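You operate a simulated robot arm through the tools that you are given. There is no shell and no other tool. Be economical: measure what you need, move in short steps, check, and stop when the job is done.

Carry out the task below with a simulated robot arm. There is one attempt and no reset: what you move stays moved.

JOB
Take the green capped tube from the top of the long bench and put it on top of the plug pack.
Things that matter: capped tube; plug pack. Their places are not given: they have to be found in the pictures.

The check looks at the end state, three seconds after you hand in, the way a careful person would. Anything else that was tipped, shoved, dropped, spilled or broken makes it a failure.

ROBOT AND FRAMES
A 6-joint arm with a two-finger parallel gripper, fixed in place. Base frame: the origin is at the foot of the arm, x ahead of it, y to its left, z up; the work surface is at about z = 0. Readings come in mm, degrees, newtons and seconds.
With the tool pointing down near the work surface it reaches from about 140 to 580 mm from the base axis. Its first joint turns from -66.0 to 66.0 degrees. Payload 2.1 kg.
Tool frame: the origin (TCP) lies between the finger pads and is the grasp point; the fingertips stand 30 mm ahead of it; z points along the fingers, y is the line along which they close. The gripper opens to 94 mm. The fingers are 28 mm wide and 10 mm thick; the gripper's body (50 by 96 mm) begins 55 mm behind the TCP.
Orientation is that of the tool frame in the base frame, as a unit quaternion [w, x, y, z]. With the fingers straight down and closing along the base's y, the tool's x points along the base's -x, its y along +y and its z along -z.

CONTROLS
- The arm moves only by the tool apply_moves. Its argument "moves" is a list of rows, each a list of 3 entries, a list of its own where there are three numbers: the shift along the tool's x, y, z in mm, then the turn about the tool's z in degrees, then the gripper command, from -1 (shut) to 1 (fully open), values between in proportion. In form: [[[dx, dy, dz], yaw, gripper], ...]. A call has 1 to 12 rows; each row is the pose to reach, as a shift and turn from the pose commanded when the call began, along the tool's axes at that moment. A row lasts 0.2 s, in which the tool goes at most 50 mm and 8.6 degrees; a call with a longer step from one row to the next is refused whole, and so is a gripper value outside its range. Where a pose cannot be reached the arm comes as near as it can. A force on the tool above 40 N (or 10 N above the force at the start of the call, whichever is more), or a blocked arm, ends the call early, and 0.2 s more pass. Each finger travels about 72 mm/s and halts on what it meets, pressing with about 42 N; the grip force reading is that of the motor and also rises with nothing between the fingers. The clock runs only during rows and for 0.2 s after the last one: add rows that repeat a pose to give the fingers time. The reply holds the time, the measured pose of the TCP, the force on the tool along the base axes, the opening and the grip force, in the units named above and with some noise.
- Cameras (640 x 400 px; columns grow to the right, rows downward): "scene" is fixed at [53.8, -396.5, 479.4]; the picture's right is [0.65, -0.76, 0.00], its down [-0.44, -0.38, -0.81] and it looks along [0.62, 0.53, -0.58] (base axes); focal length 214 px, centre (320, 200). "wrist" rides on the gripper at [-37, 0, -58] in the tool frame; the picture's right is [0.00, -1.00, 0.00], its down [0.97, 0.00, -0.24] and it looks along [0.24, 0.00, 0.97] (tool axes); focal length 218 px, centre (320, 200).
- camera(camera): a new picture of that camera. It takes no simulated time.
- locate(camera, pixels): for up to 12 pixels [column, row] of the newest picture of that camera ("zoom" is the newest enlarged one), the place [x, y, z] in the base frame of the surface seen there, good to about 2 mm, but the place of the scene camera against the robot may be out by one fixed shift of up to 25 mm in any direction. It takes no simulated time.
- inspect(camera, box): a new picture of the part [left, top, right, bottom] of that camera's present view, enlarged. It takes no simulated time.
- sign_off(): hands the job in; it is judged then, once.

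Go step by step. Measure first, check grasps and placings, and put right what went wrong. The budget is 60 turns and 30 pictures, counting those below and the enlarged ones. Unless the task says otherwise, let go and move clear before handing in, and close with one line.

The tools are called by a JSON object that holds its "name" and its "arguments". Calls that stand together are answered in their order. apply_moves: Moves the arm, as the interface text tells. Its arguments: {"type":"object","properties":{"moves":{"type":"array","items":{"type":"array"}}},"required":["moves"]} The other tools are called the same way: camera (camera) takes a picture; locate (camera, pixels) gives the place of the surface under pixels of a picture; inspect (camera, box) takes an enlarged picture of a part of a camera's view; sign_off () hands the job in.

At the start:

```text
time: 0.0
tool_pos: [250.9, -66.0, 395.9]
ee_rot: [0.0, 0.0, 1.0, 0.0]
ft_force: [-0.5, 0.3, 0.2]
width: 93.9
grip_force: 0.2
```

scene: 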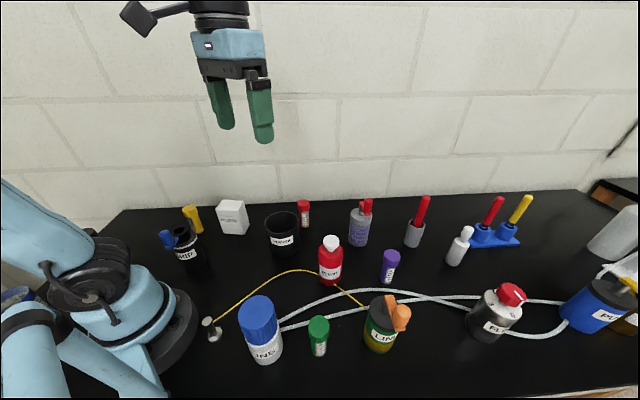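
wrist: 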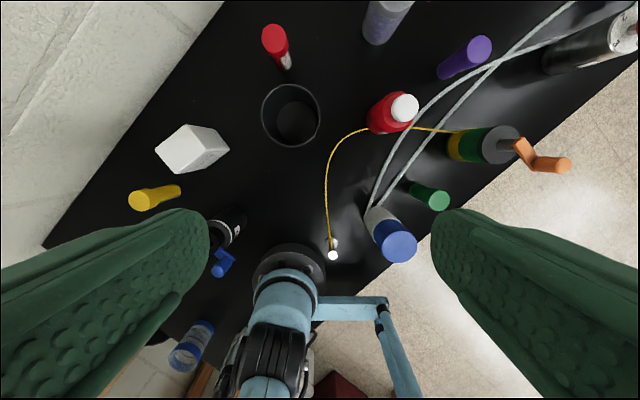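

The green-capped tube appears at scene (319,335) and a white box, perhaps the plug pack, at (232,217). I'll enlarge both and locate them.

{"name": "inspect", "arguments": {"camera": "scene", "box": [150, 180, 310, 280]}}

{"name": "inspect", "arguments": {"camera": "scene", "box": [230, 280, 422, 400]}}

{"name": "locate", "arguments": {"camera": "scene", "pixels": [[319, 325], [319, 348], [232, 203], [232, 220], [221, 201], [243, 201], [245, 208], [220, 208], [319, 365]]}}

{"name": "locate", "arguments": {"camera": "wrist", "pixels": [[438, 200], [420, 190], [182, 140], [200, 150], [160, 150], [190, 127], [228, 150], [190, 172], [440, 230], [395, 245], [480, 145], [412, 186]]}}

```text
4.00 times, centred on (230, 230) of scene
```

zoom: 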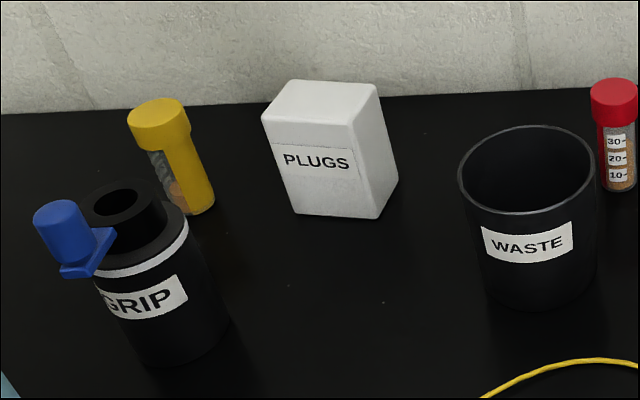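

```text
3.33 times, centred on (326, 340) of scene
```

zoom: 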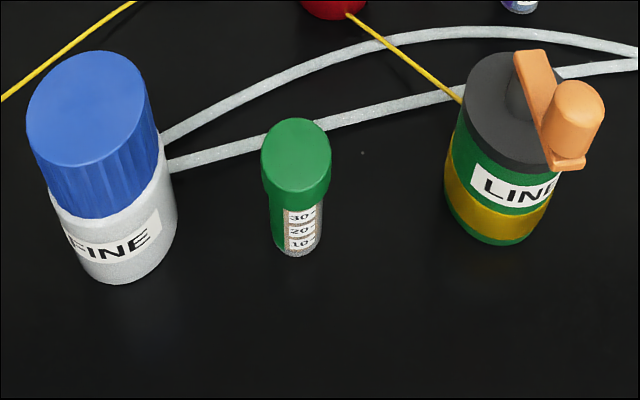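

```text
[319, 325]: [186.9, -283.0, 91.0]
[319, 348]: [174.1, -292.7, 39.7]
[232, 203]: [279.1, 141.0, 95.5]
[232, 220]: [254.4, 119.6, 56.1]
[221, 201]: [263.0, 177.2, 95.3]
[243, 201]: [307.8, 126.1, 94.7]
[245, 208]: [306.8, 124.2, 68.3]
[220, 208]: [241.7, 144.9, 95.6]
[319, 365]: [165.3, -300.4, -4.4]
```

```text
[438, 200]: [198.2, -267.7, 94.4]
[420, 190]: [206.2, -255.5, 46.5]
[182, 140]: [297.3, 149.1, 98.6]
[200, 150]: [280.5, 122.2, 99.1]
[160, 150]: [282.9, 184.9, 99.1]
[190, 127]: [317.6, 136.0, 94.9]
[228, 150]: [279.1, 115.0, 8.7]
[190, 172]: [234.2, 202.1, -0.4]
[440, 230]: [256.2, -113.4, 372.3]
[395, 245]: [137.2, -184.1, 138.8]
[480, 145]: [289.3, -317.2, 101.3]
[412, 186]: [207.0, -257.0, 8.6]
```

The white box is labelled "PLUGS" with its top near (290,150,98). The green tube is near (200,-268) with its top at z≈94, so I'll move above it, turning so the fingers close across the line between its neighbours.

{"name": "apply_moves", "arguments": {"moves": [[[8, -34, 22], 8, 1], [[17, -68, 44], 16, 1], [[26, -102, 66], 24, 1], [[34, -136, 88], 32, 1], [[43, -170, 110], 40, 1], [[51, -202, 130], 48, 1], [[51, -202, 130], 48, 1]]}}

{"name": "camera", "arguments": {"camera": "wrist"}}

```text
time: 1.6
tool_pos: [201.2, -266.8, 264.6]
ee_rot: [0.001, 0.407, 0.913, 0.0]
ft_force: [0.0, -0.7, -0.1]
width: 94.0
grip_force: 0.1
```

```text
25 pictures are left
```

wrist: 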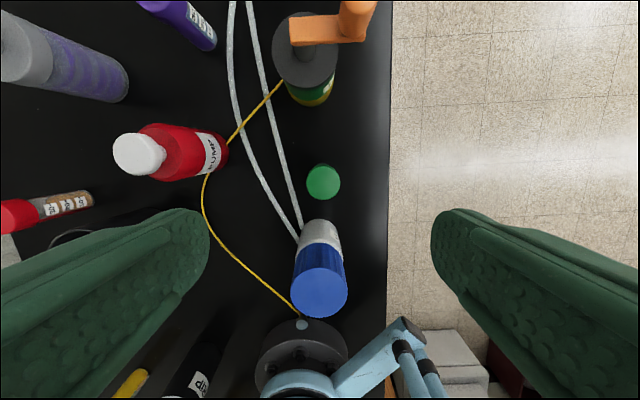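

The tube's green cap is at wrist (323,182), with the blue bottle below it and the jar with the orange spout above. The fingers will close left-right, in the free directions, so next I'll measure the cap edges and neighbours.

{"name": "locate", "arguments": {"camera": "wrist", "pixels": [[323, 182], [308, 182], [338, 182], [323, 167], [323, 196], [320, 288], [320, 265], [305, 45], [310, 98], [297, 200], [320, 225], [355, 20]]}}

```text
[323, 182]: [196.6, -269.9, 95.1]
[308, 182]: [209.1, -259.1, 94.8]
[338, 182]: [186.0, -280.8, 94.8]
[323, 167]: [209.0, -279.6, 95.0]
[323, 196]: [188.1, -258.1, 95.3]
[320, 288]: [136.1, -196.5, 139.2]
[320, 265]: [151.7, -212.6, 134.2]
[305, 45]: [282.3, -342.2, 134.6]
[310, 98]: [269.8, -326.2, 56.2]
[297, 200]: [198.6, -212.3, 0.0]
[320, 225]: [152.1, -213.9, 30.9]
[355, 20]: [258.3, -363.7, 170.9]
```

Cap centre is about (197.8,-269.6), top z 95, diameter about 33 mm, and both neighbours are clear. I'll descend in two stages.

{"name": "apply_moves", "arguments": {"moves": [[[0, -3, 40], 0, 1], [[0, -3, 80], 0, 1], [[0, -3, 115], 0, 1], [[0, -3, 125], 0, 1], [[0, -3, 125], 0, 1]]}}

{"name": "camera", "arguments": {"camera": "wrist"}}

```text
time: 2.8
tool_pos: [199.5, -269.2, 140.1]
ee_rot: [0.001, 0.406, 0.914, 0.0]
ft_force: [-0.8, 0.2, 0.1]
width: 93.9
grip_force: 0.1
```

```text
24 pictures are left
```

wrist: 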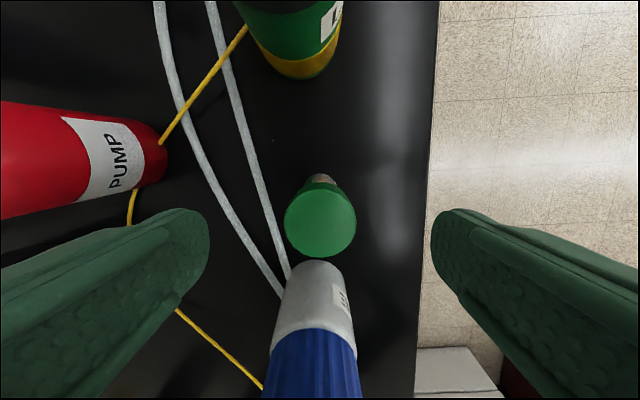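

The cap is centred between the fingers at wrist (320,220), so I'll go down to z≈78 and close.

{"name": "apply_moves", "arguments": {"moves": [[[0, 0, 30], 0, 1], [[0, 0, 55], 0, 1], [[0, 0, 62], 0, 1], [[0, 0, 62], 0, 1], [[0, 0, 62], 0, -1], [[0, 0, 62], 0, -1], [[0, 0, 62], 0, -1], [[0, 0, 62], 0, -1], [[0, 0, 62], 0, -1]]}}

{"name": "camera", "arguments": {"camera": "wrist"}}

```text
time: 4.8
tool_pos: [198.8, -269.3, 77.4]
ee_rot: [0.002, 0.407, 0.913, -0.001]
ft_force: [0.1, -0.3, 0.1]
width: 35.0
grip_force: 42.1
```

```text
23 pictures are left
```

wrist: 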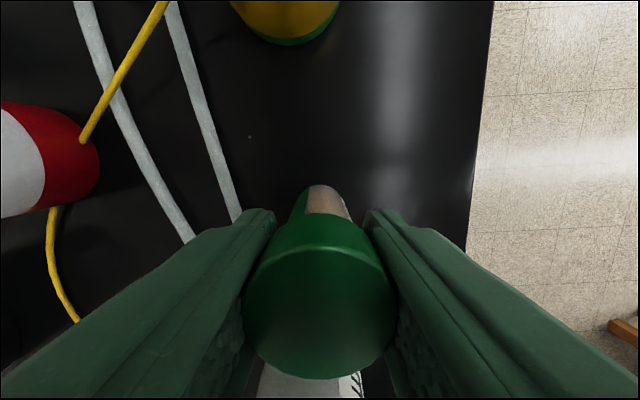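

The cap is held at 35 mm with 42 N. I'll lift straight up.

{"name": "apply_moves", "arguments": {"moves": [[[0, 0, -10], 0, -1], [[0, 0, -35], 0, -1], [[0, 0, -70], 0, -1], [[0, 0, -110], 0, -1], [[0, 0, -150], 0, -1], [[0, 0, -190], 0, -1], [[0, 0, -210], 0, -1], [[0, 0, -210], 0, -1]]}}

{"name": "camera", "arguments": {"camera": "scene"}}

```text
time: 6.6
tool_pos: [197.7, -268.2, 288.6]
ee_rot: [0.001, 0.406, 0.914, -0.001]
ft_force: [-0.3, -0.3, 0.2]
width: 34.8
grip_force: 42.7
```

```text
22 pictures are left
```

scene: 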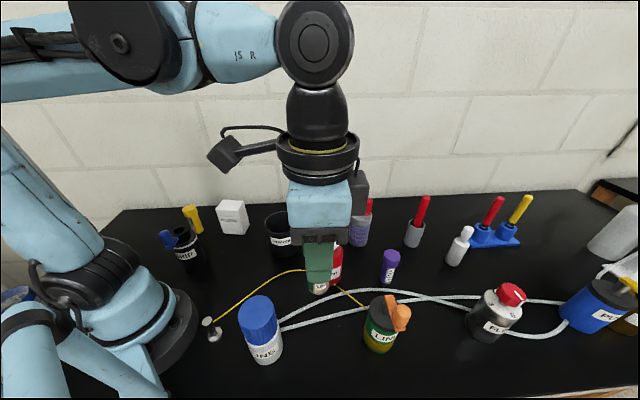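

The tube is held and clear at z≈289, with every other object still standing. I'll carry it toward the pack, turning back to yaw 0 and stopping short so the wrist camera can see the pack, and I'll check where the wall is.

{"name": "apply_moves", "arguments": {"moves": [[[12, 13, 0], -3, -1], [[37, 40, 0], -8, -1], [[62, 68, 0], -14, -1], [[89, 97, 0], -20, -1], [[116, 127, 0], -26, -1], [[143, 156, 0], -32, -1], [[170, 186, 0], -38, -1], [[194, 212, 0], -43, -1], [[212, 232, 0], -46, -1], [[222, 243, 0], -48, -1], [[222, 243, 0], -48, -1]]}}

{"name": "camera", "arguments": {"camera": "wrist"}}

{"name": "locate", "arguments": {"camera": "scene", "pixels": [[232, 180], [232, 150], [150, 180]]}}

```text
time: 9.0
tool_pos: [230.6, 57.8, 287.2]
ee_rot: [0.0, 0.0, 1.0, -0.001]
ft_force: [0.6, 0.4, -0.6]
width: 34.5
grip_force: 42.5
```

```text
21 pictures are left
```

wrist: 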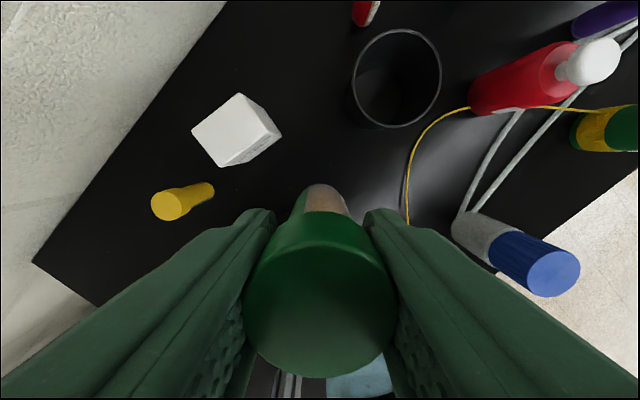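

```text
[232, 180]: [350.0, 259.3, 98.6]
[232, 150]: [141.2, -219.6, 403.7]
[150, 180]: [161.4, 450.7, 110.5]
```

The wall is about 120 mm beyond the pack, which leaves room. I'll enlarge the pack top to get its corners.

{"name": "inspect", "arguments": {"camera": "wrist", "box": [160, 75, 320, 175]}}

```text
4.00 times, centred on (240, 125) of wrist
```

zoom: 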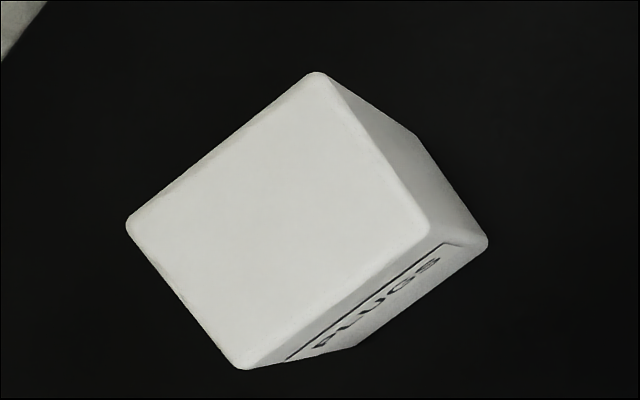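

{"name": "locate", "arguments": {"camera": "zoom", "pixels": [[135, 223], [318, 82], [422, 225], [243, 360], [278, 221], [225, 150], [370, 150], [185, 290], [335, 295]]}}

```text
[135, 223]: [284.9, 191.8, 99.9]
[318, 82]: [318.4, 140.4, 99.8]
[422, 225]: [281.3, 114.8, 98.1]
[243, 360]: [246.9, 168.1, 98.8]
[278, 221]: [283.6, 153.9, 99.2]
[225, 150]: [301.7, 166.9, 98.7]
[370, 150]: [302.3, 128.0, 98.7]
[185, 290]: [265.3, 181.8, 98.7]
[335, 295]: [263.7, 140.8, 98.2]
```

The pack top is centred at (283,154) at z≈99, about 61×45 mm. I'll move over it and come down to just above contact.

{"name": "apply_moves", "arguments": {"moves": [[[-10, 20, 0], 0, -1], [[-28, 50, 0], 0, -1], [[-45, 80, 0], 0, -1], [[-53, 96, 0], 0, -1], [[-53, 96, 0], 0, -1], [[-53, 96, 30], 0, -1], [[-53, 96, 65], 0, -1], [[-53, 96, 90], 0, -1], [[-53, 96, 100], 0, -1], [[-53, 96, 100], 0, -1]]}}

{"name": "inspect", "arguments": {"camera": "scene", "box": [150, 130, 310, 230]}}

{"name": "camera", "arguments": {"camera": "wrist"}}

```text
time: 11.2
tool_pos: [283.9, 152.2, 188.3]
ee_rot: [0.0, 0.0, 1.0, 0.0]
ft_force: [0.1, -0.1, -0.9]
width: 35.0
grip_force: 42.2
```

```text
4.00 times, centred on (230, 180) of scene
```

zoom: 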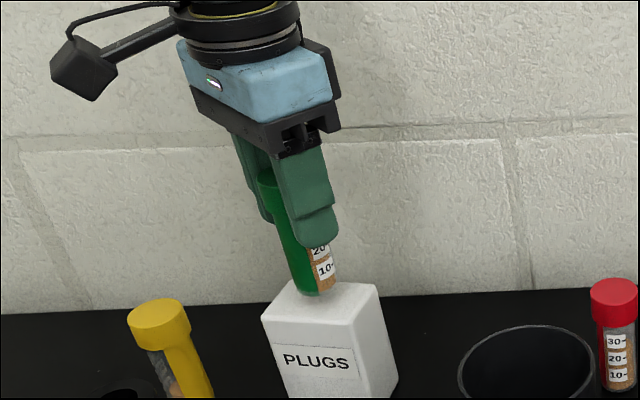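

```text
18 pictures are left
```

wrist: 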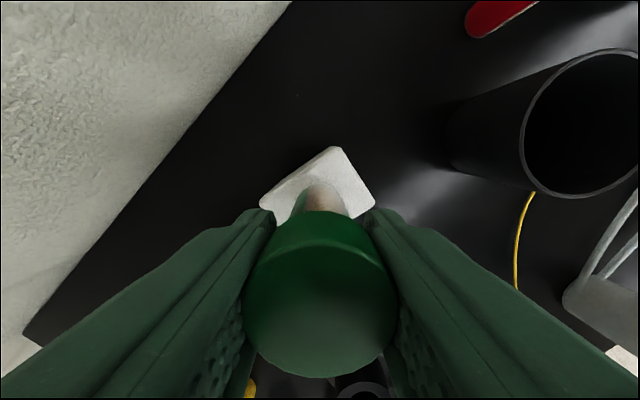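

The tube hangs over the pack centre, about 10 mm above the top. I'll lower it slowly and watch the force.

{"name": "apply_moves", "arguments": {"moves": [[[0, 1, 4], 0, -1], [[0, 1, 7], 0, -1], [[0, 1, 9], 0, -1], [[0, 1, 9.5], 0, -1], [[0, 1, 9.5], 0, -1]]}}

```text
time: 12.4
tool_pos: [284.1, 153.6, 179.1]
ee_rot: [0.0, 0.001, 1.0, 0.0]
ft_force: [0.2, 0.3, -1.1]
width: 35.0
grip_force: 41.9
```

{"name": "apply_moves", "arguments": {"moves": [[[0, 0, 0.7], 0, -1], [[0, 0, 0.7], 0, -1]]}}

{"name": "inspect", "arguments": {"camera": "scene", "box": [200, 180, 264, 220]}}

```text
time: 13.0
tool_pos: [282.6, 155.0, 178.8]
ee_rot: [0.0, 0.0, 1.0, 0.0]
ft_force: [-0.6, -0.1, -0.9]
width: 34.8
grip_force: 41.7
```

```text
10.00 times, centred on (232, 200) of scene
```

zoom: 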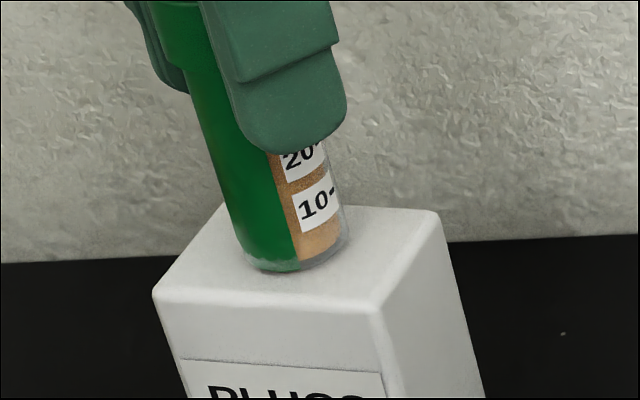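

The tube is nearly touching the pack and there's no contact force yet. I'll lower it another 0.8 mm.

{"name": "apply_moves", "arguments": {"moves": [[[0, 0, 0.8], 0, -1], [[0, 0, 0.8], 0, -1]]}}

```text
time: 13.6
tool_pos: [283.0, 155.0, 177.6]
ee_rot: [0.0, 0.0, 1.0, -0.001]
ft_force: [-1.0, 0.3, 15.7]
width: 34.9
grip_force: 42.0
```

The force reads 15.7 N, so the tube is on the pack. I'll ease off 0.4 mm and open gradually.

{"name": "apply_moves", "arguments": {"moves": [[[0, 0, -0.4], 0, -1], [[0, 0, -0.4], 0, -0.2], [[0, 0, -0.4], 0, -0.1], [[0, 0, -0.4], 0, 0.1], [[0, 0, -0.4], 0, 0.4], [[0, 0, -0.4], 0, 0.5], [[0, 0, -0.4], 0, 0.5]]}}

{"name": "camera", "arguments": {"camera": "wrist"}}

{"name": "inspect", "arguments": {"camera": "scene", "box": [150, 130, 310, 230]}}

```text
time: 15.2
tool_pos: [284.0, 154.4, 177.9]
ee_rot: [0.0, 0.0, 1.0, 0.0]
ft_force: [-0.2, 0.7, 0.7]
width: 70.6
grip_force: 0.1
```

```text
16 pictures are left
```

wrist: 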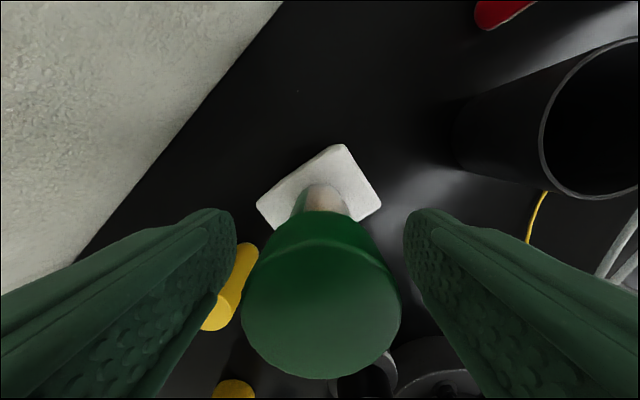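

```text
4.00 times, centred on (230, 180) of scene
```

zoom: 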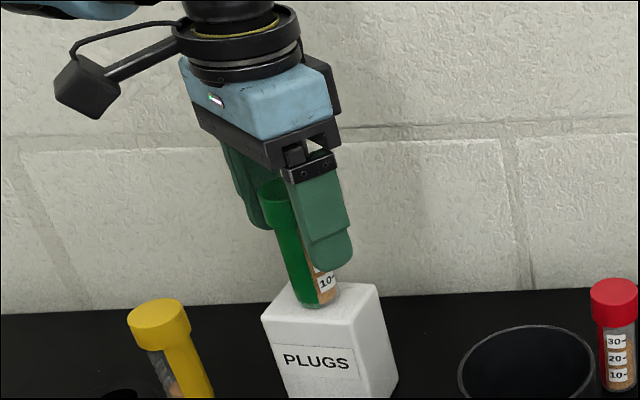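

The tube stands free between the fingers on the pack. I'll retreat straight up and check.

{"name": "apply_moves", "arguments": {"moves": [[[0, 0, -8], 0, 0.5], [[0, 0, -30], 0, 0.5], [[0, 0, -65], 0, 0.5], [[0, 0, -100], 0, 0.5], [[0, 0, -130], 0, 0.5], [[0, 0, -130], 0, 0.5]]}}

{"name": "camera", "arguments": {"camera": "scene"}}

{"name": "camera", "arguments": {"camera": "wrist"}}

```text
time: 16.6
tool_pos: [282.7, 153.6, 307.1]
ee_rot: [-0.001, 0.0, 1.0, 0.0]
ft_force: [-0.9, 0.2, -0.2]
width: 70.6
grip_force: 0.1
```

```text
14 pictures are left
```

scene: 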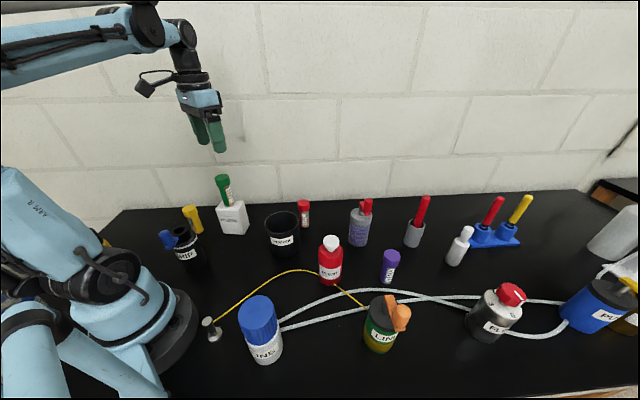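

```text
13 pictures are left
```

wrist: 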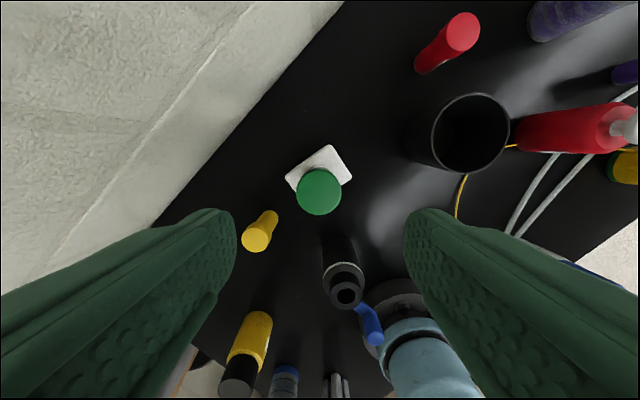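

The tube stands upright on the pack at scene (225,190), the gripper is clear and nothing else has moved. I'm handing in.

{"name": "sign_off", "arguments": {}}

```text
The job is handed in.
```

The green capped tube is standing upright on top of the plug pack, with the gripper clear and nothing else disturbed in the final pictures.
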